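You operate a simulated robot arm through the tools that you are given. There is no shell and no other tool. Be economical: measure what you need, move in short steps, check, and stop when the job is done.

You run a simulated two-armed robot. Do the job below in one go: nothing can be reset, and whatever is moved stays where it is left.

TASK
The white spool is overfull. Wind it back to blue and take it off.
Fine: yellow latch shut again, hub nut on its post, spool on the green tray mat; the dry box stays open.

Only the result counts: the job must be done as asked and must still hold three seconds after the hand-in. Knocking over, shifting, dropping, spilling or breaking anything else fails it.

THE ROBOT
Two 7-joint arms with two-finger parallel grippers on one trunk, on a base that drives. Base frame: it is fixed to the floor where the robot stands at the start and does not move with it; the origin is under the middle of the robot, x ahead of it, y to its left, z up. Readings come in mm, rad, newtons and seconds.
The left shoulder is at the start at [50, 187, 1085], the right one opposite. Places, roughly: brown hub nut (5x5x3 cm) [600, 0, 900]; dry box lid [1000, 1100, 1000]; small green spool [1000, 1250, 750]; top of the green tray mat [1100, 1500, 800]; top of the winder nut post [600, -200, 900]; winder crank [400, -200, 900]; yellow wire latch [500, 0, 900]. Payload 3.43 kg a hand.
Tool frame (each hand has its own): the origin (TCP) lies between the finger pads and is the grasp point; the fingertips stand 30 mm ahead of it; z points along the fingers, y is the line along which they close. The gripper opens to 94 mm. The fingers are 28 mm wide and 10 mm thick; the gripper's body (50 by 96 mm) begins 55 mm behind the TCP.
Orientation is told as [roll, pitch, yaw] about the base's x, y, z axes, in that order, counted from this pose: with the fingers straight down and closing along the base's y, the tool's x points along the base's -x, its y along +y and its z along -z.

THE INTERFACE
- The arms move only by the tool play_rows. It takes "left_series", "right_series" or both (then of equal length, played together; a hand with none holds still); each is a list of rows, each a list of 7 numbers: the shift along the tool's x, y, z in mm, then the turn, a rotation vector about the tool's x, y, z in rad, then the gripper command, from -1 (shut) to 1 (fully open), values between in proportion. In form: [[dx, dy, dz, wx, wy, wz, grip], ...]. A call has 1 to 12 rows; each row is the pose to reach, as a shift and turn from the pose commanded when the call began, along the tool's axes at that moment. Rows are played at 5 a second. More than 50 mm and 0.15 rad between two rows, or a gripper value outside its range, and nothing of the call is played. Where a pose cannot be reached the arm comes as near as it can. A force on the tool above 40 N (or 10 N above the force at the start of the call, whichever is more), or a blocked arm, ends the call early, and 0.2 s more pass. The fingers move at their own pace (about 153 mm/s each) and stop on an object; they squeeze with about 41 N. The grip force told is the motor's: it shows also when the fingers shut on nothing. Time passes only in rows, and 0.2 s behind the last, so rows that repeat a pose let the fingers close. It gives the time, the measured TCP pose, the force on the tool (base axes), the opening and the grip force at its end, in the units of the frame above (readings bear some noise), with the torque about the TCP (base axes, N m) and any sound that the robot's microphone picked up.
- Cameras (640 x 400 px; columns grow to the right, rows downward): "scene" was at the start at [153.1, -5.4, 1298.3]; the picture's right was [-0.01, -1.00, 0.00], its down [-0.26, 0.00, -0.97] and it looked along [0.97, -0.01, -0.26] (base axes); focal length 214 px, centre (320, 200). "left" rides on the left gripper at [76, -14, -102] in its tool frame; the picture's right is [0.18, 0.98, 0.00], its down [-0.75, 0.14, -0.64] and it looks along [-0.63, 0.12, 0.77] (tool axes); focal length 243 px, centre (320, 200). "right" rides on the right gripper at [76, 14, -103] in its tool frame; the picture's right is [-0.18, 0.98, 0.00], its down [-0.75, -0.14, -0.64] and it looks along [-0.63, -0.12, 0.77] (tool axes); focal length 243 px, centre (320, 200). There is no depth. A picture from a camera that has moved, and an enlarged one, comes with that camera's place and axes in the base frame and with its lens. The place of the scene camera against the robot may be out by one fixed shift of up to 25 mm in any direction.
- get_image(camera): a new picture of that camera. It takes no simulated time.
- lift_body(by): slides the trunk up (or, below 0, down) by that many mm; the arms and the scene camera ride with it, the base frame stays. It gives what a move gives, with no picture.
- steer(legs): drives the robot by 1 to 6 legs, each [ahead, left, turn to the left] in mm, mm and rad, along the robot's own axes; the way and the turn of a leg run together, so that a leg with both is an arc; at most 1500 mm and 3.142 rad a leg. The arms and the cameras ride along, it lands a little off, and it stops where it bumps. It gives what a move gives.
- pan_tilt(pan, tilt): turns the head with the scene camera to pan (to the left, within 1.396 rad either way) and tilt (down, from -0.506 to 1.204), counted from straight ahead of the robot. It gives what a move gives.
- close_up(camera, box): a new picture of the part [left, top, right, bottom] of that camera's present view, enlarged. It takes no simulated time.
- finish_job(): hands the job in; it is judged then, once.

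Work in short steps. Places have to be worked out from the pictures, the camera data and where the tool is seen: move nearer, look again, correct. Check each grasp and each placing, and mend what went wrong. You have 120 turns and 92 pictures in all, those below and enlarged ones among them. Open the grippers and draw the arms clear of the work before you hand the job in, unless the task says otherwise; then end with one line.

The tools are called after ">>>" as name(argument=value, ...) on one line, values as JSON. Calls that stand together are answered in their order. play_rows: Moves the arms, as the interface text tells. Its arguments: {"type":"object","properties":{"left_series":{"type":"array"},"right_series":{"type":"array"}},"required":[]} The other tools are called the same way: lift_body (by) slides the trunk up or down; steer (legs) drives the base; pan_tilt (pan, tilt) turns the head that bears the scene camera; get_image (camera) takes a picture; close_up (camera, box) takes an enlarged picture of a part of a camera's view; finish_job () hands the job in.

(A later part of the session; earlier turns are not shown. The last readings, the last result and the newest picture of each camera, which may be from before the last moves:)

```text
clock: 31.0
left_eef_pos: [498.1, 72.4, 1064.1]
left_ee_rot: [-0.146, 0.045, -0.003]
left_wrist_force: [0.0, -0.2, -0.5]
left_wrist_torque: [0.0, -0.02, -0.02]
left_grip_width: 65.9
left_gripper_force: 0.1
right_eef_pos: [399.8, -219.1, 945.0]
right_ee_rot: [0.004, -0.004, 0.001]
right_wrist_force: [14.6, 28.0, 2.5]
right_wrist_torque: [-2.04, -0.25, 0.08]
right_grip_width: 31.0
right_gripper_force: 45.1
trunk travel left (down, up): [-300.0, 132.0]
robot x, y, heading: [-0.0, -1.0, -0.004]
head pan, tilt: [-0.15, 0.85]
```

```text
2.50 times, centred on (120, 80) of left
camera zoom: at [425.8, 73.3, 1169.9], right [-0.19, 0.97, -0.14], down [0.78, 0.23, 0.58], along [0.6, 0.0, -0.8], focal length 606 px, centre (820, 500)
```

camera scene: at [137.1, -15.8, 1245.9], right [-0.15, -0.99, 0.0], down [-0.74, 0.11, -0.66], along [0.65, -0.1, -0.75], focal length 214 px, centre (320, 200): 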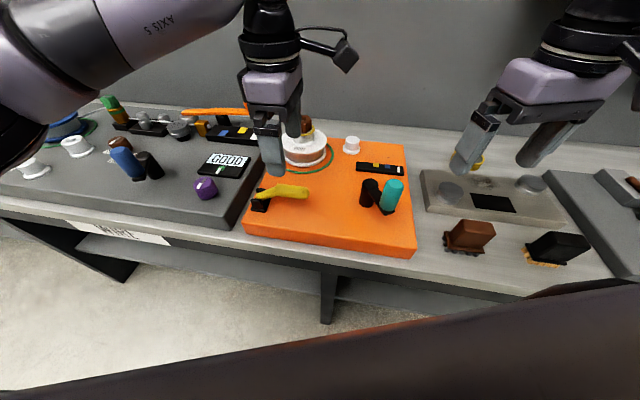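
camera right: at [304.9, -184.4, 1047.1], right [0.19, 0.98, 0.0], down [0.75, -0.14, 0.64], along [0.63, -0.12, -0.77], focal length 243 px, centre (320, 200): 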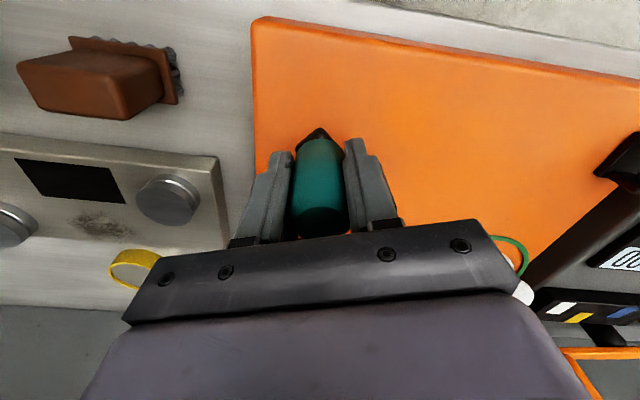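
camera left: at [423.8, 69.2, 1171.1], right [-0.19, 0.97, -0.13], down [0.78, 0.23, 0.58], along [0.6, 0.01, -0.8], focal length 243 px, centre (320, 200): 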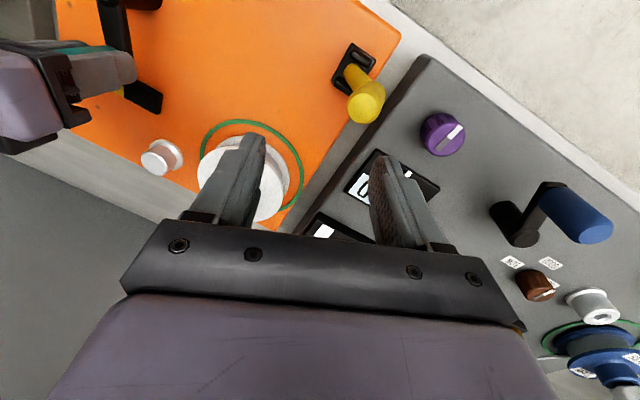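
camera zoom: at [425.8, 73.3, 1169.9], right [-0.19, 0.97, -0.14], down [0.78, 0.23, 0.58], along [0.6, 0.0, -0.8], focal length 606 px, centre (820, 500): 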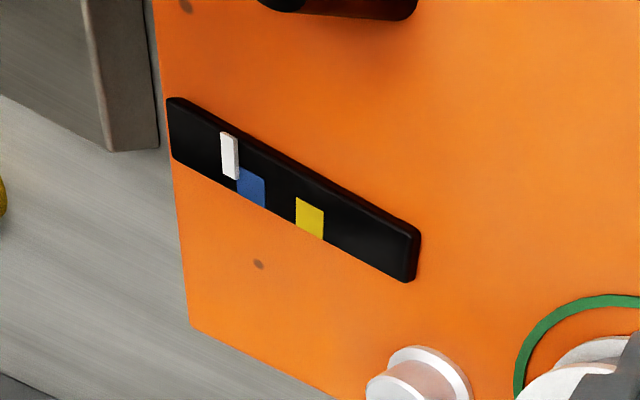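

Needle is just short of blue; roughly 150° more should centre it. I turn 100° and check.

>>> play_rows(right_series=[[-10, -5, 0, 0, 0, 0, -1], [-21, -8, 0, 0, 0, 0, -1], [-32, -10, 0, 0, 0, 0, -1], [-44, -9, 0, 0, 0, 0, -1], [-54, -7, 0, 0, 0, 0, -1], [-65, -2, 0, 0, 0, 0, -1], [-74, 4, 0, 0, 0, 0, -1], [-82, 12, 0, 0, 0, 0, -1], [-89, 21, 0, 0, 0, 0, -1], [-94, 31, 0, 0, 0, 0, -1]])

>>> close_up(camera="left", box=[20, 0, 220, 160])

```text
clock: 33.2
left_eef_pos: [498.6, 68.5, 1064.3]
left_ee_rot: [-0.142, 0.046, -0.003]
left_wrist_force: [-0.5, -0.6, -0.5]
left_wrist_torque: [0.0, 0.01, 0.0]
left_grip_width: 65.9
left_gripper_force: 0.0
right_eef_pos: [497.7, -192.6, 944.4]
right_ee_rot: [0.0, -0.005, -0.008]
right_wrist_force: [18.8, -10.7, 12.9]
right_wrist_torque: [0.0, 1.62, 0.0]
right_grip_width: 30.8
right_gripper_force: 44.7
trunk travel left (down, up): [-300.0, 132.0]
robot x, y, heading: [-1.0, 2.8, -0.002]
head pan, tilt: [-0.15, 0.85]
```

```text
2.50 times, centred on (120, 80) of left
camera zoom: at [426.1, 69.2, 1170.3], right [-0.19, 0.97, -0.13], down [0.78, 0.23, 0.58], along [0.6, 0.01, -0.8], focal length 606 px, centre (820, 500)
```

zoom: 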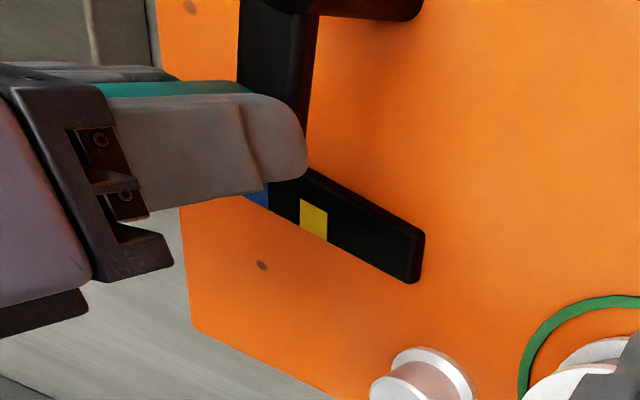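

The hand hides the gauge here; I turn 45° more and look from the scene camera.

>>> play_rows(right_series=[[-4, 10, 0, 0, 0, 0, -1], [-5, 21, 0, 0, 0, 0, -1], [-5, 33, 0, 0, 0, 0, -1], [-2, 44, 0, 0, 0, 0, -1], [2, 52, 0, 0, 0, 0, -1]])

>>> close_up(camera="scene", box=[310, 120, 430, 220])

>>> close_up(camera="right", box=[100, 40, 420, 240])

```text
clock: 34.4
left_eef_pos: [499.5, 71.9, 1063.1]
left_ee_rot: [-0.146, 0.045, -0.003]
left_wrist_force: [0.1, 0.7, -0.5]
left_wrist_torque: [0.01, 0.01, -0.01]
left_grip_width: 65.9
left_gripper_force: 0.1
right_eef_pos: [497.5, -137.0, 944.7]
right_ee_rot: [0.0, -0.007, -0.001]
right_wrist_force: [34.2, 13.0, 11.8]
right_wrist_torque: [-1.23, 0.53, 0.01]
right_grip_width: 30.8
right_gripper_force: 45.0
trunk travel left (down, up): [-300.0, 132.0]
robot x, y, heading: [2.2, -3.6, 0.001]
head pan, tilt: [-0.15, 0.85]
```

```text
4.00 times, centred on (370, 170) of scene
camera zoom: at [139.7, -14.0, 1245.6], right [-0.15, -0.99, 0.0], down [-0.74, 0.11, -0.66], along [0.65, -0.1, -0.75], focal length 858 px, centre (120, 320)
```

zoom: 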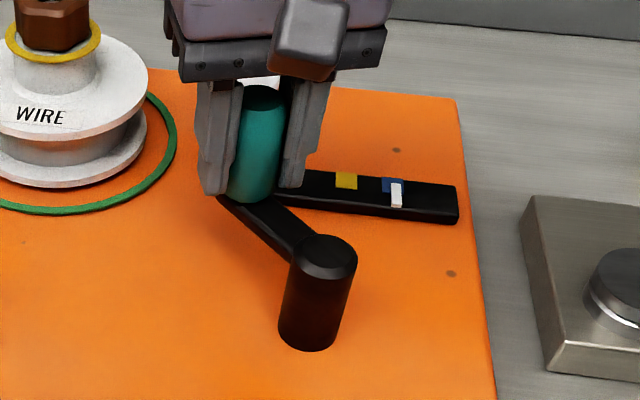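

```text
2.00 times, centred on (260, 140) of right
camera zoom: at [419.7, -123.5, 1046.9], right [0.18, 0.98, 0.0], down [0.75, -0.14, 0.65], along [0.64, -0.12, -0.76], focal length 485 px, centre (440, 320)
```

zoom: 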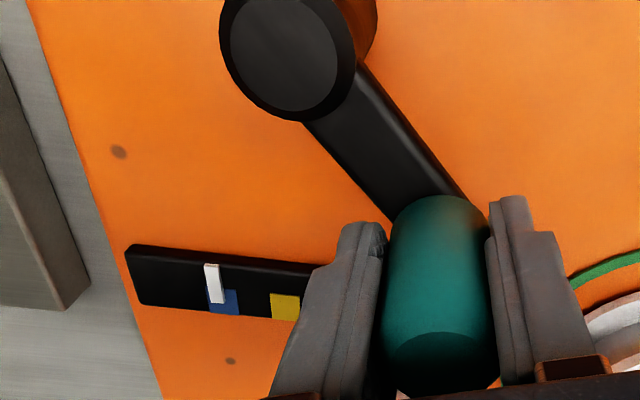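

The needle is inside blue, a hair short of centre. I turn ~25° more and re-check.

>>> play_rows(right_series=[[3, 6, 0, 0, 0, 0, -1], [7, 11, 0, 0, 0, 0, -1], [11, 16, 0, 0, 0, 0, -1], [15, 20, 0, 0, 0, 0, -1], [18, 23, 0, 0, 0, 0, -1]])

>>> close_up(camera="right", box=[100, 60, 340, 210])

>>> close_up(camera="scene", box=[350, 140, 430, 190])

```text
clock: 35.6
left_eef_pos: [498.2, 71.2, 1063.7]
left_ee_rot: [-0.147, 0.045, -0.004]
left_wrist_force: [-0.4, 0.4, 0.2]
left_wrist_torque: [0.0, 0.0, 0.01]
left_grip_width: 65.9
left_gripper_force: 0.1
right_eef_pos: [475.4, -112.8, 945.2]
right_ee_rot: [0.003, -0.007, -0.001]
right_wrist_force: [22.5, 27.3, 5.1]
right_wrist_torque: [-1.86, -1.12, 0.07]
right_grip_width: 31.0
right_gripper_force: 45.4
trunk travel left (down, up): [-300.0, 132.0]
robot x, y, heading: [3.1, 1.8, -0.0]
head pan, tilt: [-0.15, 0.85]
```

```text
2.67 times, centred on (220, 135) of right
camera zoom: at [399.3, -99.4, 1046.9], right [0.19, 0.98, 0.0], down [0.75, -0.14, 0.65], along [0.64, -0.12, -0.76], focal length 647 px, centre (587, 373)
```

zoom: 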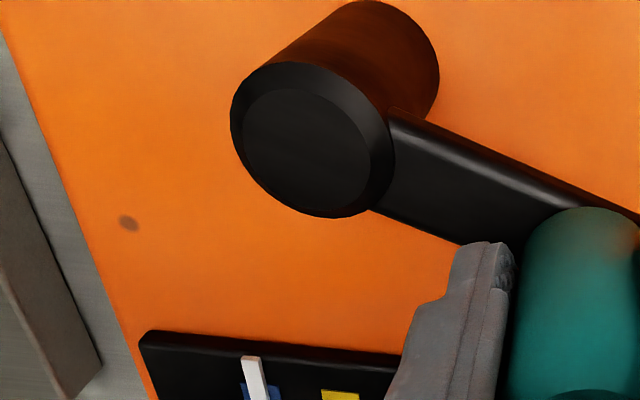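

```text
8.00 times, centred on (390, 165) of scene
camera zoom: at [138.6, -13.0, 1245.7], right [-0.15, -0.99, 0.0], down [-0.74, 0.11, -0.66], along [0.65, -0.1, -0.75], focal length 1716 px, centre (-240, 480)
```

zoom: 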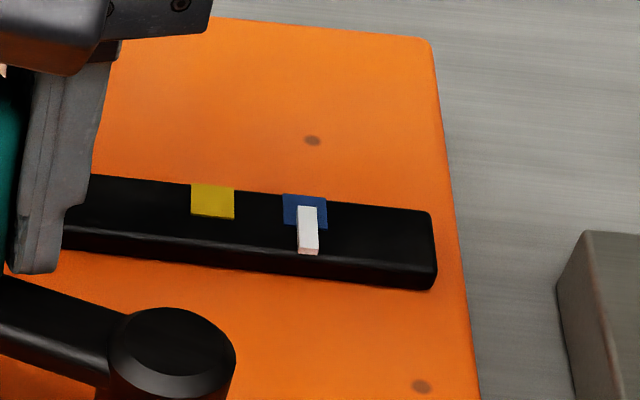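

The needle is centred in blue. I release the crank handle and raise the right hand.

>>> play_rows(right_series=[[0, 0, 0, 0, 0, 0, 0], [0, 0, 0, 0, 0, 0, 0.5], [0, 0, -30, 0, 0, 0, 0.5], [0, 0, -70, 0, 0, 0, 0.5], [0, 0, -110, 0, 0, 0, 0.5]])

>>> close_up(camera="scene", box=[240, 100, 440, 230])

>>> get_image(camera="right")

```text
clock: 36.8
left_eef_pos: [497.0, 69.9, 1065.3]
left_ee_rot: [-0.144, 0.043, -0.003]
left_wrist_force: [0.5, -0.2, 0.5]
left_wrist_torque: [0.05, -0.02, -0.02]
left_grip_width: 65.6
left_gripper_force: 0.0
right_eef_pos: [472.8, -117.8, 1055.0]
right_ee_rot: [0.0, -0.004, -0.002]
right_wrist_force: [-0.6, 0.3, 0.5]
right_wrist_torque: [0.01, 0.0, 0.03]
right_grip_width: 70.7
right_gripper_force: 0.1
trunk travel left (down, up): [-300.0, 132.0]
robot x, y, heading: [-0.3, -1.8, -0.004]
head pan, tilt: [-0.15, 0.85]
```

```text
3.08 times, centred on (340, 165) of scene
camera zoom: at [136.8, -16.0, 1245.9], right [-0.15, -0.99, 0.0], down [-0.74, 0.11, -0.66], along [0.65, -0.1, -0.75], focal length 660 px, centre (258, 308)
```

zoom: 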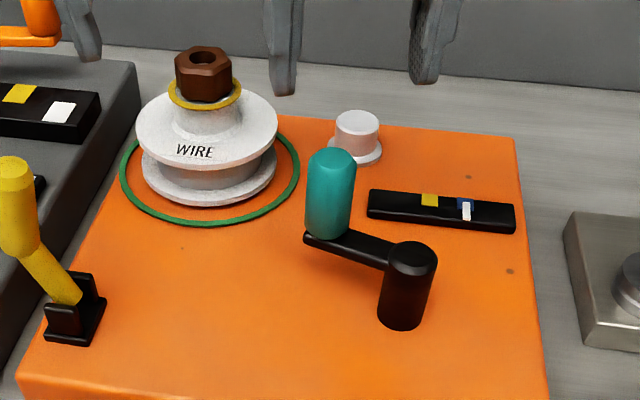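

```text
51 pictures are left
camera right: at [396.0, -103.7, 1156.8], right [0.19, 0.98, 0.0], down [0.75, -0.14, 0.64], along [0.63, -0.12, -0.77], focal length 243 px, centre (320, 200)
```

right: 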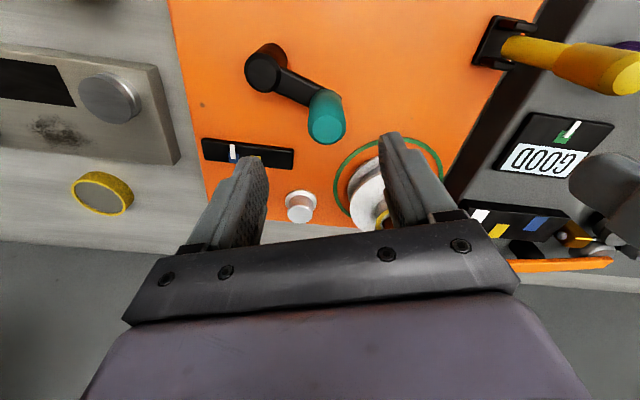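

Needle stays in blue after release. I shut the latch now with the left hand: first turning the left hand back to the latch orientation and backing the right hand off.

>>> play_rows(left_series=[[3, 2, -3, 0, 0, -0.14, 0.4], [6, 4, -6, 0, 0, -0.28, 0.4], [9, 6, -9, 0, 0, -0.42, 0.4], [12, 9, -12, 0, 0, -0.56, 0.4], [15, 12, -15, 0, 0, -0.7, 0.4], [18, 15, -18, 0, 0, -0.84, 0.4], [21, 18, -20, 0, 0, -0.98, 0.4], [23, 20, -20, 0, 0, -1.12, 0.4], [25, 20, -20, 0, 0, -1.25, 0.4]], right_series=[[8, -15, 0, 0, 0, 0, 0.5], [16, -30, -5, 0, 0, 0, 0.5], [24, -45, -10, 0, 0, 0, 0.5], [32, -60, -15, 0, 0, 0, 0.5], [40, -75, -20, 0, 0, 0, 0.5], [50, -90, -20, 0, 0, 0, 0.5], [60, -100, -20, 0, 0, 0, 0.5], [60, -110, -20, 0, 0, 0, 0.5], [60, -120, -20, 0, 0, 0, 0.5]])

>>> play_rows(left_series=[[0, 0, 0, 0, 0.14, 0, 0.4], [0, 0, 0, 0, 0.28, 0, 0.4], [0, 0, 0, 0, 0.42, 0, 0.4], [0, 0, 0, 0, 0.56, 0, 0.4], [0, 0, 0, 0, 0.7, 0, 0.4], [0, 0, 0, 0, 0.84, 0, 0.4], [0, 0, 0, 0, 0.98, 0, 0.4], [0, 0, 0, 0, 1.12, 0, 0.4], [0, 0, 0, 0, 1.26, 0, 0.4]])

>>> get_image(camera="scene")

```text
clock: 38.8
left_eef_pos: [472.4, 90.7, 1083.3]
left_ee_rot: [-0.002, 0.149, 1.251]
left_wrist_force: [0.6, 0.5, -0.1]
left_wrist_torque: [0.0, -0.02, -0.02]
left_grip_width: 65.6
left_gripper_force: 0.0
right_eef_pos: [413.0, -235.2, 1072.6]
right_ee_rot: [0.002, -0.001, -0.002]
right_wrist_force: [-0.4, -0.4, 0.1]
right_wrist_torque: [0.03, 0.02, -0.02]
right_grip_width: 70.4
right_gripper_force: 0.0
trunk travel left (down, up): [-300.0, 132.0]
robot x, y, heading: [-0.0, 1.6, -0.002]
head pan, tilt: [-0.15, 0.85]
```

```text
clock: 40.8
left_eef_pos: [473.2, 91.1, 1082.8]
left_ee_rot: [-0.03, 1.413, 1.221]
left_wrist_force: [0.0, -0.7, 0.1]
left_wrist_torque: [0.0, 0.01, 0.0]
left_grip_width: 65.7
left_gripper_force: 0.0
right_eef_pos: [413.4, -235.0, 1074.0]
right_ee_rot: [0.002, -0.002, -0.002]
right_wrist_force: [0.3, -0.2, -1.0]
right_wrist_torque: [0.01, 0.02, 0.0]
right_grip_width: 70.3
right_gripper_force: 0.1
trunk travel left (down, up): [-300.0, 132.0]
robot x, y, heading: [1.3, 5.4, -0.004]
head pan, tilt: [-0.15, 0.85]
```

```text
50 pictures are left
camera scene: at [137.1, -16.1, 1246.0], right [-0.15, -0.99, 0.0], down [-0.74, 0.11, -0.66], along [0.65, -0.1, -0.75], focal length 214 px, centre (320, 200)
```

scene: 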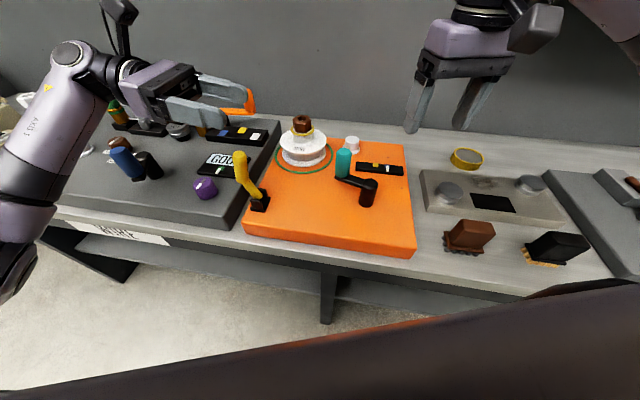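

The pose above the open lever is as before. Descend along the same path and grip the lever.

>>> play_rows(left_series=[[-40, 0, 7, 0, 0, 0, 0.4], [-80, 0, 14, 0, 0, 0, 0.4], [-110, 0, 19, 0, 0, 0, 0.4], [-123, 0, 21, 0, 0, 0, 0.4], [-123, 0, 21, 0, 0, 0, -1], [-123, 0, 21, 0, 0, 0, -1], [-123, 0, 21, 0, 0, 0, -1]])

>>> close_up(camera="scene", box=[180, 120, 380, 250])

```text
clock: 42.4
left_eef_pos: [473.3, 90.2, 957.4]
left_ee_rot: [-0.02, 1.41, 1.236]
left_wrist_force: [16.1, -6.0, 1.0]
left_wrist_torque: [0.11, -0.07, 0.1]
left_grip_width: 29.8
left_gripper_force: 45.3
right_eef_pos: [415.5, -237.3, 1072.5]
right_ee_rot: [0.001, 0.0, -0.003]
right_wrist_force: [0.5, 0.0, 0.4]
right_wrist_torque: [-0.02, 0.02, 0.02]
right_grip_width: 70.5
right_gripper_force: 0.1
trunk travel left (down, up): [-300.0, 132.0]
robot x, y, heading: [0.5, 1.3, -0.001]
head pan, tilt: [-0.15, 0.85]
```

```text
3.08 times, centred on (280, 185) of scene
camera zoom: at [138.7, -16.8, 1245.7], right [-0.15, -0.99, 0.0], down [-0.74, 0.11, -0.66], along [0.65, -0.1, -0.75], focal length 660 px, centre (443, 246)
```

zoom: 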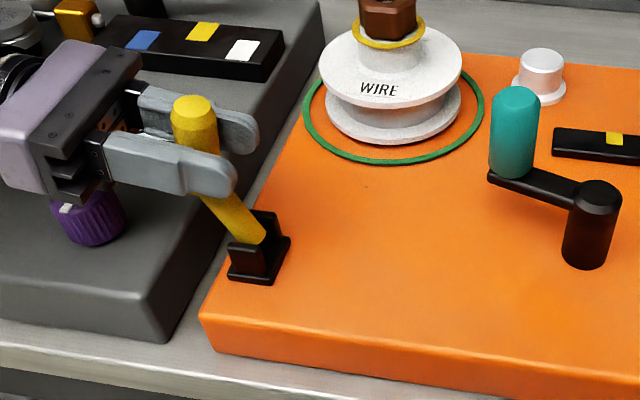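

Gripped again. I swing the lever back down along the arc.

>>> play_rows(left_series=[[3, 0, 12, 0, -0.14, 0, -1], [4, 0, 24, 0, -0.28, 0, -1], [3, 0, 36, 0, -0.42, 0, -1], [1, 0, 48, 0, -0.56, 0, -1], [-3, 0, 59, 0, -0.7, 0, -1], [-9, 0, 70, 0, -0.84, 0, -1], [-16, 0, 80, 0, -0.98, 0, -1], [-24, 0, 89, 0, -1.12, 0, -1]])

>>> close_up(camera="scene", box=[180, 120, 380, 250])

```text
clock: 44.2
left_eef_pos: [445.4, 7.4, 920.2]
left_ee_rot: [-0.009, 0.287, 1.248]
left_wrist_force: [8.6, -7.8, 18.1]
left_wrist_torque: [1.2, -0.34, -0.25]
left_grip_width: 29.6
left_gripper_force: 44.9
right_eef_pos: [412.5, -237.2, 1073.6]
right_ee_rot: [0.002, -0.001, -0.004]
right_wrist_force: [0.4, -0.2, -0.8]
right_wrist_torque: [-0.02, 0.01, 0.01]
right_grip_width: 70.7
right_gripper_force: 0.0
trunk travel left (down, up): [-300.0, 132.0]
robot x, y, heading: [1.4, -0.1, -0.0]
head pan, tilt: [-0.15, 0.85]
```

```text
3.08 times, centred on (280, 185) of scene
camera zoom: at [136.7, -17.1, 1246.0], right [-0.15, -0.99, 0.0], down [-0.74, 0.11, -0.66], along [0.65, -0.1, -0.75], focal length 660 px, centre (443, 246)
```

zoom: 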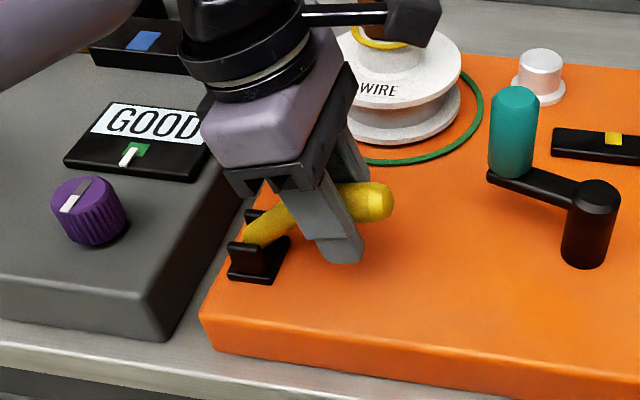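

Nearly down; I press it on until its stop.

>>> play_rows(left_series=[[1, 0, 6, 0, -0.07, 0, -1], [3, 0, 12, 0, -0.15, 0, -1], [3, 0, 18, 0, -0.21, 0, -1], [4, 0, 23, 0, -0.27, 0, -1], [4, 0, 27, 0, -0.32, 0, -1], [4, 0, 30, 0, -0.35, 0, -1]])

>>> close_up(camera="scene", box=[180, 120, 380, 250])

```text
clock: 45.5
left_eef_pos: [443.6, 0.1, 900.9]
left_ee_rot: [-0.013, -0.039, 1.253]
left_wrist_force: [-5.2, 7.3, 13.2]
left_wrist_torque: [-0.59, 0.54, -0.35]
left_grip_width: 29.9
left_gripper_force: 45.3
right_eef_pos: [412.5, -234.6, 1075.0]
right_ee_rot: [0.001, -0.003, -0.001]
right_wrist_force: [-0.6, 0.6, -0.6]
right_wrist_torque: [-0.01, 0.02, 0.01]
right_grip_width: 70.5
right_gripper_force: 0.0
trunk travel left (down, up): [-300.0, 132.0]
robot x, y, heading: [1.0, -1.6, -0.003]
head pan, tilt: [-0.15, 0.85]
stopped in row 6 (left hand): the force on the tool passed its limit (the readings are from after the stop); the commanded pose is now the measured one
```

```text
3.08 times, centred on (280, 185) of scene
camera zoom: at [135.6, -14.9, 1245.7], right [-0.15, -0.99, 0.0], down [-0.74, 0.11, -0.66], along [0.65, -0.1, -0.75], focal length 660 px, centre (443, 246)
```

zoom: 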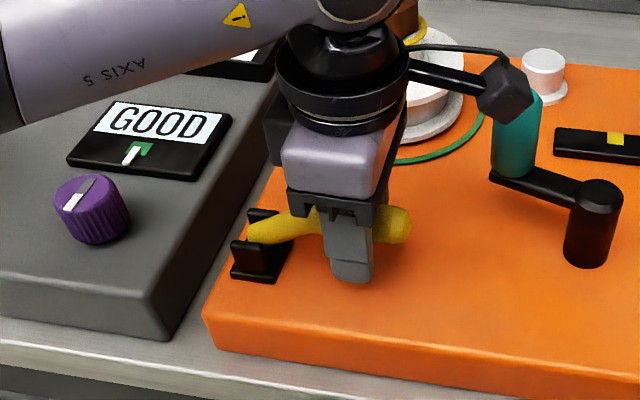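

The lever is back at its shut stop. I release and raise the left hand.

>>> play_rows(left_series=[[0, 0, 0, 0, 0, 0, 0], [0, 0, 0, 0, 0, 0, 0.5], [0, 0, 0, 0, 0, 0, 0.5], [0, 0, -40, 0, 0, 0, 0.5], [0, 0, -80, 0, 0, 0, 0.5], [0, 0, -120, 0, 0, 0, 0.5], [0, 0, -165, 0, 0, 0, 0.5], [0, 0, -210, 0, 0, 0, 0.5]])

>>> get_image(camera="scene")

>>> get_image(camera="left")

```text
clock: 47.3
left_eef_pos: [436.5, -7.6, 1111.0]
left_ee_rot: [-0.011, -0.038, 1.252]
left_wrist_force: [0.7, -1.9, 0.1]
left_wrist_torque: [0.01, -0.03, -0.03]
left_grip_width: 70.7
left_gripper_force: 0.1
right_eef_pos: [412.2, -235.0, 1074.3]
right_ee_rot: [0.002, -0.002, -0.001]
right_wrist_force: [0.5, 0.5, 0.1]
right_wrist_torque: [-0.01, 0.0, 0.0]
right_grip_width: 70.4
right_gripper_force: 0.1
trunk travel left (down, up): [-300.0, 132.0]
robot x, y, heading: [2.4, -0.4, -0.0]
head pan, tilt: [-0.15, 0.85]
```

```text
46 pictures are left
camera scene: at [136.7, -15.9, 1245.9], right [-0.15, -0.99, 0.0], down [-0.74, 0.11, -0.66], along [0.65, -0.1, -0.75], focal length 214 px, centre (320, 200)
```

scene: 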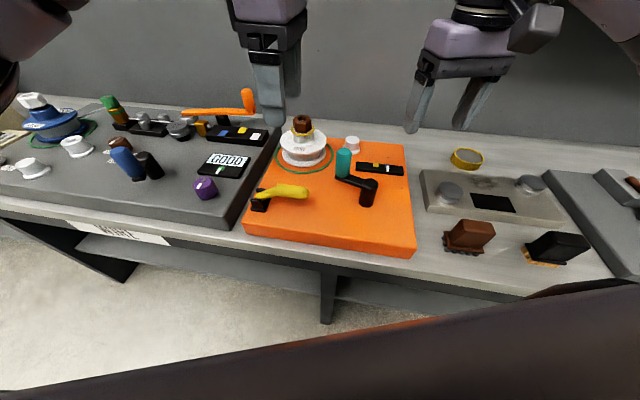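

```text
45 pictures are left
camera left: at [423.9, -88.0, 1209.8], right [-0.99, 0.13, -0.02], down [0.09, 0.74, 0.67], along [0.1, 0.66, -0.74], focal length 243 px, centre (320, 200)
```

left: 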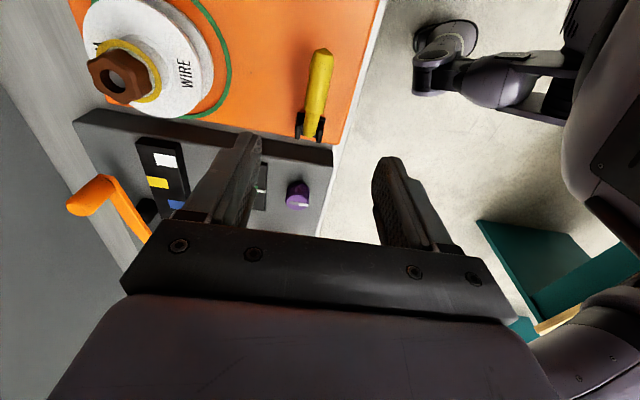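

The latch is shut. I retract the left hand and bring the right hand over the nut for a close measurement.

>>> play_rows(left_series=[[-30, -15, -10, 0, 0, 0, 0.5], [-70, -10, -15, 0, 0, 0, 0.5], [-110, 0, -20, 0, 0, 0, 0.5], [-150, 10, -20, 0, 0, 0, 0.5], [-190, 20, -20, 0, 0, 0, 0.5], [-230, 20, -20, 0, 0, 0, 0.5], [-240, 20, -20, 0, 0, 0, 0.5], [-240, 20, -20, 0, 0, 0, 0.5]], right_series=[[0, 0, 0, 0, 0, 0, 1], [-20, 20, 0, 0, 0, 0, 1], [-50, 50, 0, 0, 0, 0, 1], [-80, 80, 0, 0, 0, 0, 1], [-110, 110, 0, 0, 0, 0, 1], [-135, 140, 0, 0, 0, 0, 1], [-160, 165, 0, 0, 0, 0, 1], [-188, 190, 0, 0, 0, 0, 1]])

>>> get_image(camera="right")

>>> get_image(camera="left")

```text
clock: 49.1
left_eef_pos: [496.9, 224.4, 1136.3]
left_ee_rot: [-0.01, -0.041, 1.253]
left_wrist_force: [0.4, -0.1, -0.4]
left_wrist_torque: [0.04, 0.03, 0.01]
left_grip_width: 70.6
left_gripper_force: 0.0
right_eef_pos: [579.3, -61.1, 1062.6]
right_ee_rot: [0.0, -0.001, -0.001]
right_wrist_force: [-0.4, 0.6, -0.7]
right_wrist_torque: [0.01, -0.02, -0.02]
right_grip_width: 94.0
right_gripper_force: 0.0
right hand out of reach, approached as far as the arm can: row 8
trunk travel left (down, up): [-300.0, 132.0]
robot x, y, heading: [3.5, -3.6, -0.006]
head pan, tilt: [-0.15, 0.85]
```

```text
44 pictures are left
camera right: at [502.5, -47.3, 1165.4], right [0.19, 0.98, 0.0], down [0.75, -0.14, 0.64], along [0.63, -0.12, -0.77], focal length 243 px, centre (320, 200)
```

right: 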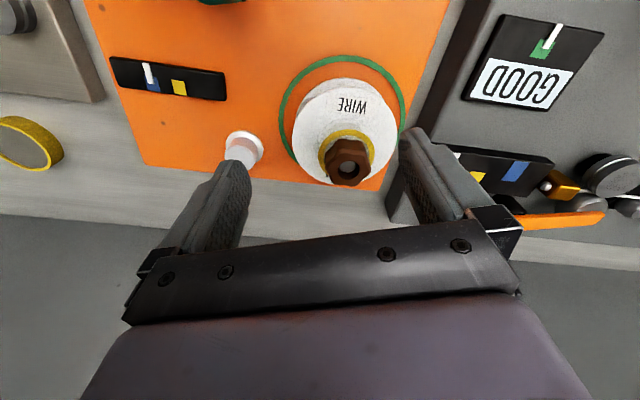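

```text
43 pictures are left
camera left: at [483.8, 143.5, 1235.4], right [-0.99, 0.13, -0.02], down [0.09, 0.74, 0.67], along [0.1, 0.66, -0.74], focal length 243 px, centre (320, 200)
```

left: 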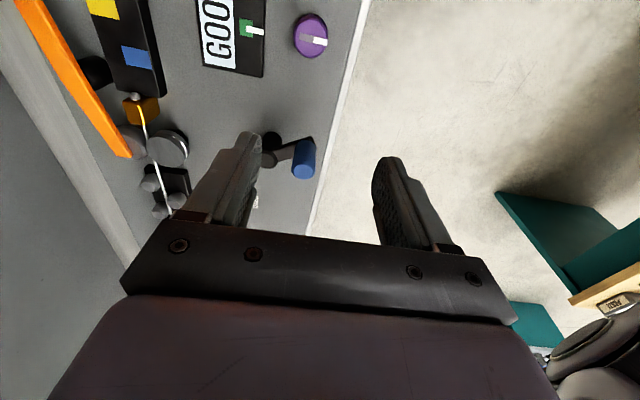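

Nut top ≈[652,-42,934], post ≈[641,-187]; both just out of reach, and the whole bench is yawed about -18°. I retract the right hand, then square the robot to the bench and move 85 mm ahead and 60 mm right.

>>> play_rows(right_series=[[40, -20, -5, 0, 0, 0, 1], [80, -40, -10, 0, 0, 0, 1], [120, -60, -15, 0, 0, 0, 1], [160, -80, -20, 0, 0, 0, 1], [200, -100, -20, 0, 0, 0, 1], [220, -110, -20, 0, 0, 0, 1]])

>>> steer(legs=[[0, 0, -0.318], [85, -60, 0]])

>>> get_image(camera="scene")

```text
clock: 50.5
left_eef_pos: [496.1, 225.0, 1136.6]
left_ee_rot: [-0.012, -0.041, 1.254]
left_wrist_force: [0.8, -0.3, -0.1]
left_wrist_torque: [0.0, -0.02, 0.03]
left_grip_width: 70.6
left_gripper_force: 0.1
right_eef_pos: [351.2, -166.3, 1084.0]
right_ee_rot: [-0.001, -0.002, -0.002]
right_wrist_force: [0.1, 0.6, 0.1]
right_wrist_torque: [0.01, 0.01, 0.03]
right_grip_width: 94.0
right_gripper_force: 0.1
trunk travel left (down, up): [-300.0, 132.0]
robot x, y, heading: [-4.0, -1.0, -0.002]
head pan, tilt: [-0.15, 0.85]
```

```text
clock: 52.8
left_eef_pos: [582.4, -63.1, 1138.8]
left_ee_rot: [-0.012, -0.039, 0.923]
left_wrist_force: [-1.1, -0.4, -0.2]
left_wrist_torque: [0.0, -0.02, 0.02]
left_grip_width: 70.8
left_gripper_force: 0.0
right_eef_pos: [317.6, -386.1, 1082.8]
right_ee_rot: [0.001, -0.003, -0.333]
right_wrist_force: [-0.4, 0.3, -0.3]
right_wrist_torque: [-0.01, -0.01, -0.01]
right_grip_width: 93.9
right_gripper_force: 0.0
trunk travel left (down, up): [-300.0, 132.0]
robot x, y, heading: [41.1, -113.6, -0.332]
head pan, tilt: [-0.15, 0.85]
stopped in leg 2: the robot was blocked; the commanded pose is now the measured one
```

```text
42 pictures are left
camera scene: at [164.4, -173.2, 1246.0], right [-0.46, -0.89, 0.0], down [-0.66, 0.35, -0.66], along [0.59, -0.31, -0.75], focal length 214 px, centre (320, 200)
```

scene: 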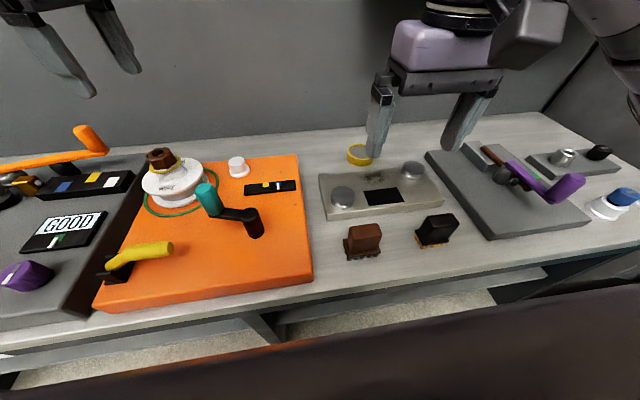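

The robot bumped the bench front lightly; I back off 8 mm. Then the left hand turns square and goes above the nut.

>>> steer(legs=[[-8, 0, 0]])

>>> play_rows(left_series=[[-6, -5, 0, 0, 0, 0.14, 1], [-13, -10, 0, 0, 0, 0.28, 1], [-20, -15, 10, 0, 0, 0.42, 1], [-27, -20, 20, 0, 0, 0.56, 1], [-34, -25, 35, 0, 0, 0.7, 1], [-41, -30, 50, 0, 0, 0.84, 1], [-48, -35, 60, 0, 0, 0.98, 1], [-55, -40, 70, 0, 0, 1.12, 1], [-59, -43, 75, 0, 0, 1.255, 1]])

>>> get_image(camera="left")

```text
clock: 53.5
left_eef_pos: [576.6, -55.1, 1137.0]
left_ee_rot: [-0.01, -0.038, 0.926]
left_wrist_force: [-0.3, -0.4, 1.8]
left_wrist_torque: [-0.02, -0.01, 0.02]
left_grip_width: 70.7
left_gripper_force: 0.0
right_eef_pos: [313.9, -378.8, 1083.5]
right_ee_rot: [-0.001, -0.002, -0.327]
right_wrist_force: [-0.5, -0.1, 0.0]
right_wrist_torque: [0.01, -0.02, -0.02]
right_grip_width: 93.8
right_gripper_force: 0.0
trunk travel left (down, up): [-300.0, 132.0]
robot x, y, heading: [37.8, -106.0, -0.325]
head pan, tilt: [-0.15, 0.85]
```

```text
clock: 55.5
left_eef_pos: [649.4, -32.7, 1063.3]
left_ee_rot: [0.032, -0.022, -0.329]
left_wrist_force: [0.5, 0.1, 0.4]
left_wrist_torque: [-0.02, -0.01, 0.01]
left_grip_width: 94.2
left_gripper_force: 0.0
right_eef_pos: [315.3, -380.1, 1082.8]
right_ee_rot: [0.0, -0.001, -0.329]
right_wrist_force: [0.0, -0.8, 0.4]
right_wrist_torque: [0.01, -0.02, 0.0]
right_grip_width: 94.1
right_gripper_force: 0.1
trunk travel left (down, up): [-300.0, 132.0]
robot x, y, heading: [32.5, -109.5, -0.328]
head pan, tilt: [-0.15, 0.85]
```

```text
41 pictures are left
camera left: at [569.4, -24.3, 1162.5], right [0.14, 0.99, 0.03], down [0.74, -0.13, 0.66], along [0.66, -0.07, -0.75], focal length 243 px, centre (320, 200)
```

left: 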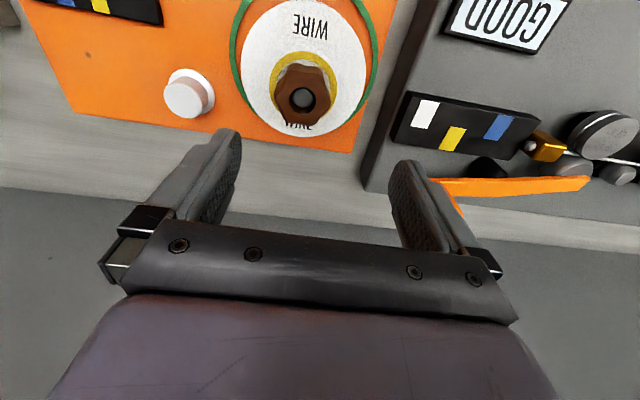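

Nut centre ≈[645,-43]. I zoom in for its hex orientation and the post.

>>> close_up(camera="left", box=[150, 30, 390, 150])

```text
2.67 times, centred on (270, 90) of left
camera zoom: at [569.4, -24.3, 1162.5], right [0.14, 0.99, 0.03], down [0.74, -0.13, 0.66], along [0.66, -0.07, -0.75], focal length 647 px, centre (453, 493)
```

zoom: 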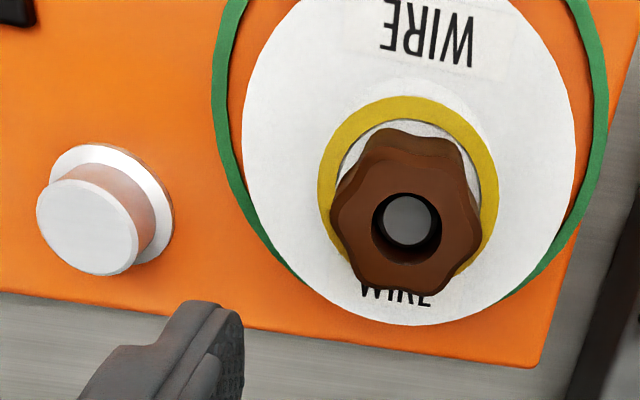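

It's a six-lobed knob with lobes along my closing line; I turn 30° to grip between lobes and descend part-way.

>>> play_rows(left_series=[[1, -8, 10, 0.02, 0.005, 0.13, 1], [2, -16, 25, 0.037, 0.01, 0.26, 1], [2, -16, 45, 0.037, 0.01, 0.39, 1], [2, -16, 65, 0.037, 0.01, 0.52, 1], [2, -16, 65, 0.037, 0.01, 0.52, 1]])

>>> get_image(camera="left")

```text
clock: 56.7
left_eef_pos: [641.9, -47.0, 1017.1]
left_ee_rot: [0.002, -0.006, -0.719]
left_wrist_force: [0.4, -0.1, -0.1]
left_wrist_torque: [-0.01, 0.01, 0.0]
left_grip_width: 94.2
left_gripper_force: 0.0
left hand out of reach, approached as far as the arm can: row 4, 5
right_eef_pos: [314.4, -380.4, 1083.1]
right_ee_rot: [0.002, -0.001, -0.328]
right_wrist_force: [0.3, -0.1, 0.4]
right_wrist_torque: [-0.01, 0.02, -0.01]
right_grip_width: 93.9
right_gripper_force: 0.0
trunk travel left (down, up): [-300.0, 132.0]
robot x, y, heading: [35.7, -109.8, -0.332]
head pan, tilt: [-0.15, 0.85]
```

```text
39 pictures are left
camera left: at [574.3, -7.3, 1119.0], right [0.51, 0.86, 0.0], down [0.66, -0.39, 0.65], along [0.56, -0.33, -0.76], focal length 243 px, centre (320, 200)
```

left: 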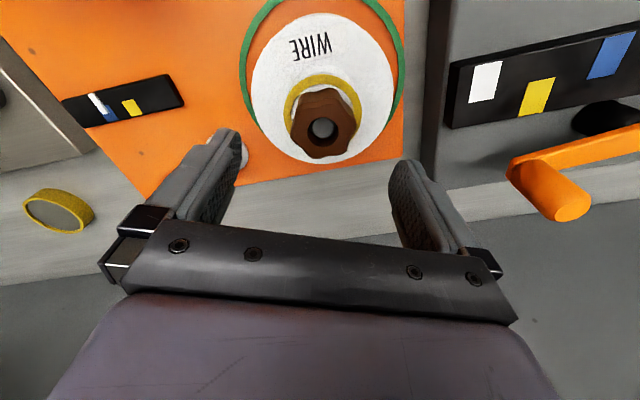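

The wrist limits near that yaw; I'll go to the other 30° orientation (yaw ≈ +0.19) instead.

>>> play_rows(left_series=[[0, 1, 0, 0, 0, -0.13, 1], [0, 1, 0, 0, 0, -0.26, 1], [0, 2, 0, 0, 0, -0.39, 1], [-1, 2, 0, 0, 0, -0.52, 1], [-1, 3, 0, 0, 0, -0.65, 1], [-1, 3, 0, 0, 0, -0.78, 1], [-1, 3, 0, 0, 0, -0.91, 1]])

>>> get_image(camera="left")

```text
clock: 58.3
left_eef_pos: [645.9, -46.1, 1018.6]
left_ee_rot: [-0.004, -0.004, 0.195]
left_wrist_force: [0.0, -0.1, 0.3]
left_wrist_torque: [-0.01, 0.02, 0.01]
left_grip_width: 94.2
left_gripper_force: 0.1
right_eef_pos: [314.0, -379.3, 1082.5]
right_ee_rot: [0.003, -0.003, -0.329]
right_wrist_force: [-0.2, 1.0, -0.7]
right_wrist_torque: [0.03, -0.03, -0.01]
right_grip_width: 94.1
right_gripper_force: 0.1
trunk travel left (down, up): [-300.0, 132.0]
robot x, y, heading: [34.5, -107.9, -0.333]
head pan, tilt: [-0.15, 0.85]
```

```text
38 pictures are left
camera left: at [572.2, -74.6, 1120.2], right [-0.37, 0.93, 0.0], down [0.71, 0.29, 0.64], along [0.6, 0.24, -0.76], focal length 243 px, centre (320, 200)
```

left: 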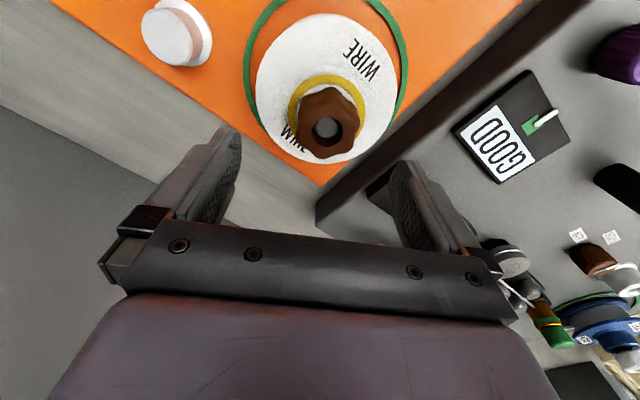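

Centre is [646,-43]. I descend to z≈938 and close on the nut.

>>> play_rows(left_series=[[0, 2, 30, 0, 0, 0, 1], [0, 2, 60, 0, 0, 0, 1], [0, 2, 80, 0, 0, 0, 1], [0, 2, 80, 0, 0, 0, 1]])

>>> close_up(camera="scene", box=[60, 100, 320, 260])

>>> close_up(camera="left", box=[160, 60, 480, 240])

```text
clock: 59.3
left_eef_pos: [644.7, -44.4, 939.8]
left_ee_rot: [-0.004, -0.005, 0.193]
left_wrist_force: [-0.9, 0.0, 0.2]
left_wrist_torque: [-0.03, 0.0, 0.0]
left_grip_width: 93.9
left_gripper_force: 0.1
right_eef_pos: [313.0, -379.6, 1082.8]
right_ee_rot: [0.003, -0.001, -0.328]
right_wrist_force: [-0.4, -0.2, 0.6]
right_wrist_torque: [-0.01, 0.0, -0.02]
right_grip_width: 94.0
right_gripper_force: 0.0
trunk travel left (down, up): [-300.0, 132.0]
robot x, y, heading: [35.3, -110.6, -0.328]
head pan, tilt: [-0.15, 0.85]
```

```text
2.46 times, centred on (190, 180) of scene
camera zoom: at [160.4, -168.2, 1246.0], right [-0.46, -0.89, 0.0], down [-0.67, 0.35, -0.66], along [0.59, -0.3, -0.75], focal length 528 px, centre (640, 249)
```

zoom: 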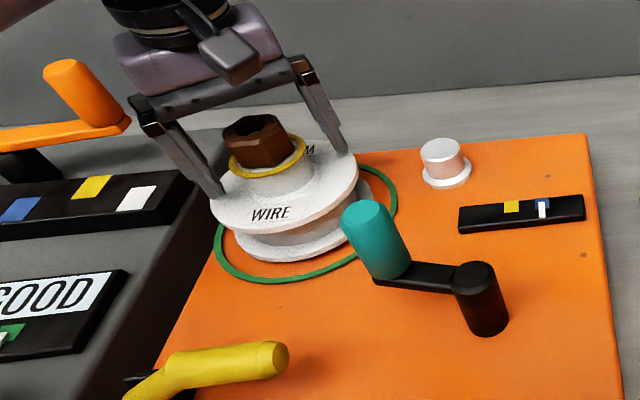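

```text
2.00 times, centred on (320, 150) of left
camera zoom: at [572.3, -73.2, 1040.5], right [-0.37, 0.93, 0.0], down [0.71, 0.28, 0.65], along [0.6, 0.23, -0.76], focal length 485 px, centre (320, 300)
```

zoom: 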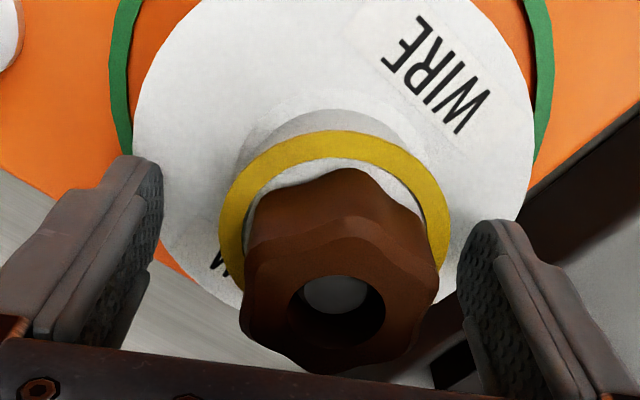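

The nut looks taller than assumed (top ≈952, ring ≈905); I raise 7 mm so the tips clear the yellow ring and close.

>>> play_rows(left_series=[[0, 0, -7, 0, 0, 0, 1], [0, 0, -7, 0, 0, 0, 0], [0, 0, -7, 0, 0, 0, -1], [0, 0, -7, 0, 0, 0, -1], [0, 0, -7, 0, 0, 0, -1]])

>>> close_up(camera="scene", box=[100, 110, 260, 230])

```text
clock: 60.5
left_eef_pos: [647.5, -42.1, 944.9]
left_ee_rot: [0.0, -0.004, 0.195]
left_wrist_force: [-6.7, 14.6, -0.5]
left_wrist_torque: [0.43, 0.24, 0.34]
left_grip_width: 52.8
left_gripper_force: 41.3
right_eef_pos: [314.0, -378.7, 1084.5]
right_ee_rot: [0.0, -0.004, -0.328]
right_wrist_force: [-0.1, -0.3, 0.5]
right_wrist_torque: [0.04, -0.02, 0.02]
right_grip_width: 94.1
right_gripper_force: 0.2
trunk travel left (down, up): [-300.0, 132.0]
robot x, y, heading: [33.0, -109.9, -0.335]
head pan, tilt: [-0.15, 0.85]
```

```text
3.33 times, centred on (180, 170) of scene
camera zoom: at [159.8, -166.7, 1246.1], right [-0.46, -0.89, 0.0], down [-0.67, 0.34, -0.66], along [0.59, -0.3, -0.75], focal length 715 px, centre (787, 300)
```

zoom: 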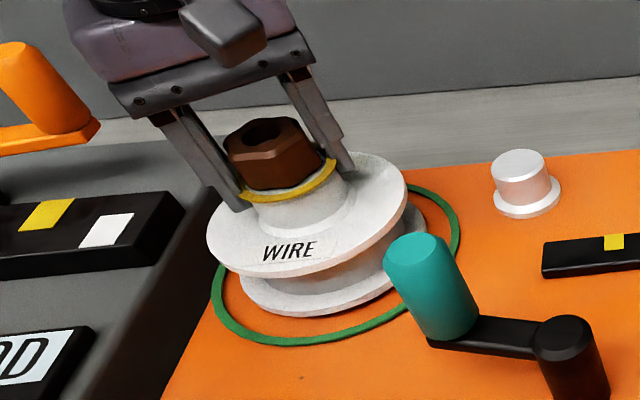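

The tips reach below the yellow ring and may be clamping it. I reopen, raise 13 mm and regrip.

>>> play_rows(left_series=[[0, 0, 0, 0, 0, 0, 0.3], [0, 0, 0, 0, 0, 0, 0.5], [0, 0, -13, 0, 0, 0, 0.5], [0, 0, -13, 0, 0, 0, 0.5], [0, 0, -13, 0, 0, 0, -1], [0, 0, -13, 0, 0, 0, -1], [0, 0, -13, 0, 0, 0, -1]])

>>> close_up(camera="scene", box=[100, 110, 260, 230])

```text
clock: 62.1
left_eef_pos: [645.4, -42.4, 959.3]
left_ee_rot: [-0.002, -0.004, 0.193]
left_wrist_force: [-4.4, 10.6, 2.4]
left_wrist_torque: [0.6, 0.46, 0.24]
left_grip_width: 53.2
left_gripper_force: 41.2
right_eef_pos: [314.6, -379.4, 1083.4]
right_ee_rot: [0.0, -0.002, -0.33]
right_wrist_force: [-0.5, -0.2, 0.0]
right_wrist_torque: [0.03, 0.0, 0.03]
right_grip_width: 93.7
right_gripper_force: 0.0
trunk travel left (down, up): [-300.0, 132.0]
robot x, y, heading: [32.7, -109.9, -0.328]
head pan, tilt: [-0.15, 0.85]
```

```text
3.33 times, centred on (180, 170) of scene
camera zoom: at [159.9, -167.3, 1246.1], right [-0.46, -0.89, 0.0], down [-0.67, 0.35, -0.66], along [0.59, -0.3, -0.75], focal length 715 px, centre (787, 300)
```

zoom: 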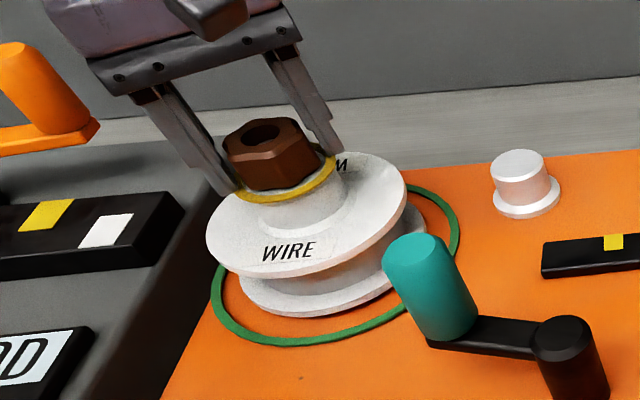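

Same width (53 mm) higher up, so it is the nut itself. I test by lifting 15 mm.

>>> play_rows(left_series=[[0, 0, -4, 0, 0, 0, -1], [0, 0, -8, 0, 0, 0, -1], [0, 0, -15, 0, 0, 0, -1], [0, 0, -15, 0, 0, 0, -1]])

>>> close_up(camera="scene", box=[100, 110, 260, 230])

```text
clock: 63.1
left_eef_pos: [646.6, -42.3, 965.8]
left_ee_rot: [0.004, 0.006, 0.192]
left_wrist_force: [-7.0, 6.1, -34.3]
left_wrist_torque: [-0.57, -0.12, -0.08]
left_grip_width: 46.9
left_gripper_force: 41.4
right_eef_pos: [316.4, -378.5, 1083.4]
right_ee_rot: [-0.002, 0.001, -0.328]
right_wrist_force: [-0.2, 0.2, 0.0]
right_wrist_torque: [0.0, -0.01, -0.01]
right_grip_width: 93.9
right_gripper_force: 0.2
trunk travel left (down, up): [-300.0, 132.0]
robot x, y, heading: [33.9, -106.9, -0.327]
head pan, tilt: [-0.15, 0.85]
```

```text
3.33 times, centred on (180, 170) of scene
camera zoom: at [162.9, -167.2, 1245.4], right [-0.46, -0.89, 0.0], down [-0.67, 0.35, -0.66], along [0.58, -0.3, -0.75], focal length 715 px, centre (787, 300)
```

zoom: 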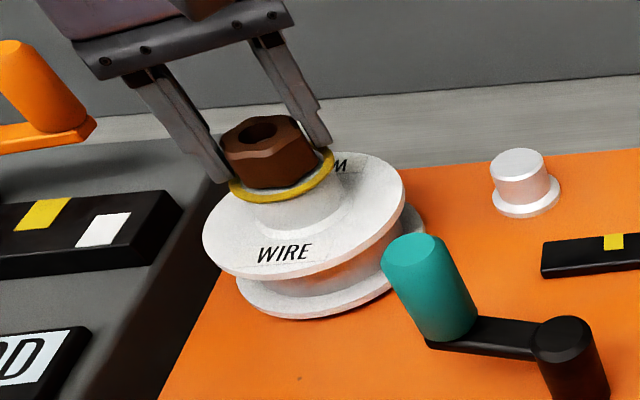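

The grip slid onto the nut itself (47 mm) and it resists with ~34 N; also the green ring at the spool base is no longer seen. I look from the hand camera and from the right before doing more.

>>> get_image(camera="left")

>>> get_image(camera="scene")

```text
32 pictures are left
camera left: at [574.6, -70.6, 1068.6], right [-0.37, 0.93, 0.0], down [0.72, 0.28, 0.64], along [0.59, 0.24, -0.77], focal length 243 px, centre (320, 200)
```

left: 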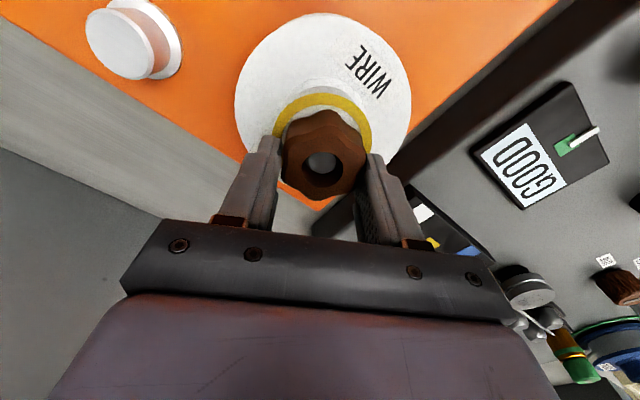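

```text
31 pictures are left
camera scene: at [162.9, -167.2, 1245.4], right [-0.46, -0.89, 0.0], down [-0.67, 0.35, -0.66], along [0.58, -0.3, -0.75], focal length 214 px, centre (320, 200)
```

scene: 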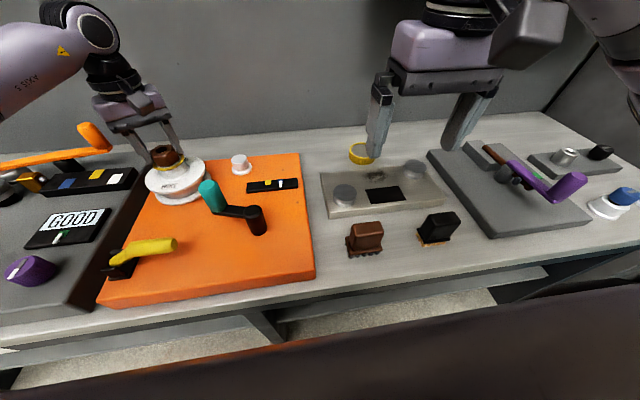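

The nut seems held (threaded or tight). I unload the lift and try turning it counter-clockwise.

>>> play_rows(left_series=[[0, 0, 7, 0, 0, 0, -1], [0, 0, 7, 0, 0, -0.1, -1], [0, 0, 7, 0, 0, -0.2, -1], [0, 0, 7, 0, 0, -0.3, -1], [0, 0, 7, 0, 0, -0.4, -1]])

>>> close_up(camera="left", box=[160, 0, 480, 220])

```text
clock: 64.3
left_eef_pos: [646.7, -39.5, 965.7]
left_ee_rot: [-0.002, -0.004, 0.596]
left_wrist_force: [-6.4, 18.9, -1.8]
left_wrist_torque: [0.74, 0.3, -0.14]
left_grip_width: 47.0
left_gripper_force: 40.8
right_eef_pos: [314.6, -377.5, 1083.9]
right_ee_rot: [0.001, -0.003, -0.329]
right_wrist_force: [-0.2, 0.9, 0.6]
right_wrist_torque: [0.01, -0.02, -0.02]
right_grip_width: 94.2
right_gripper_force: 0.0
trunk travel left (down, up): [-300.0, 132.0]
robot x, y, heading: [29.9, -108.7, -0.328]
head pan, tilt: [-0.15, 0.85]
```

```text
1.82 times, centred on (320, 110) of left
camera zoom: at [589.3, -94.1, 1068.0], right [-0.7, 0.71, 0.0], down [0.54, 0.54, 0.64], along [0.46, 0.45, -0.76], focal length 441 px, centre (320, 364)
```

zoom: 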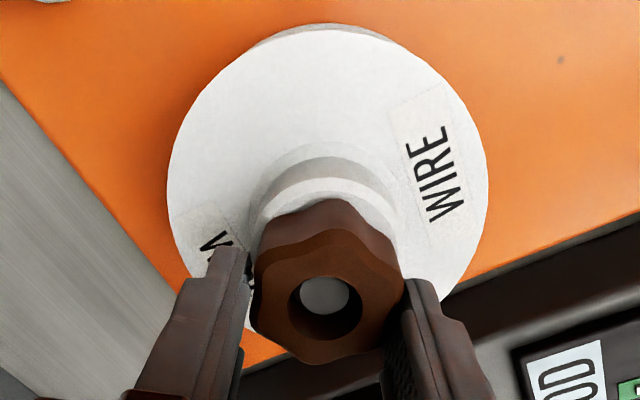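

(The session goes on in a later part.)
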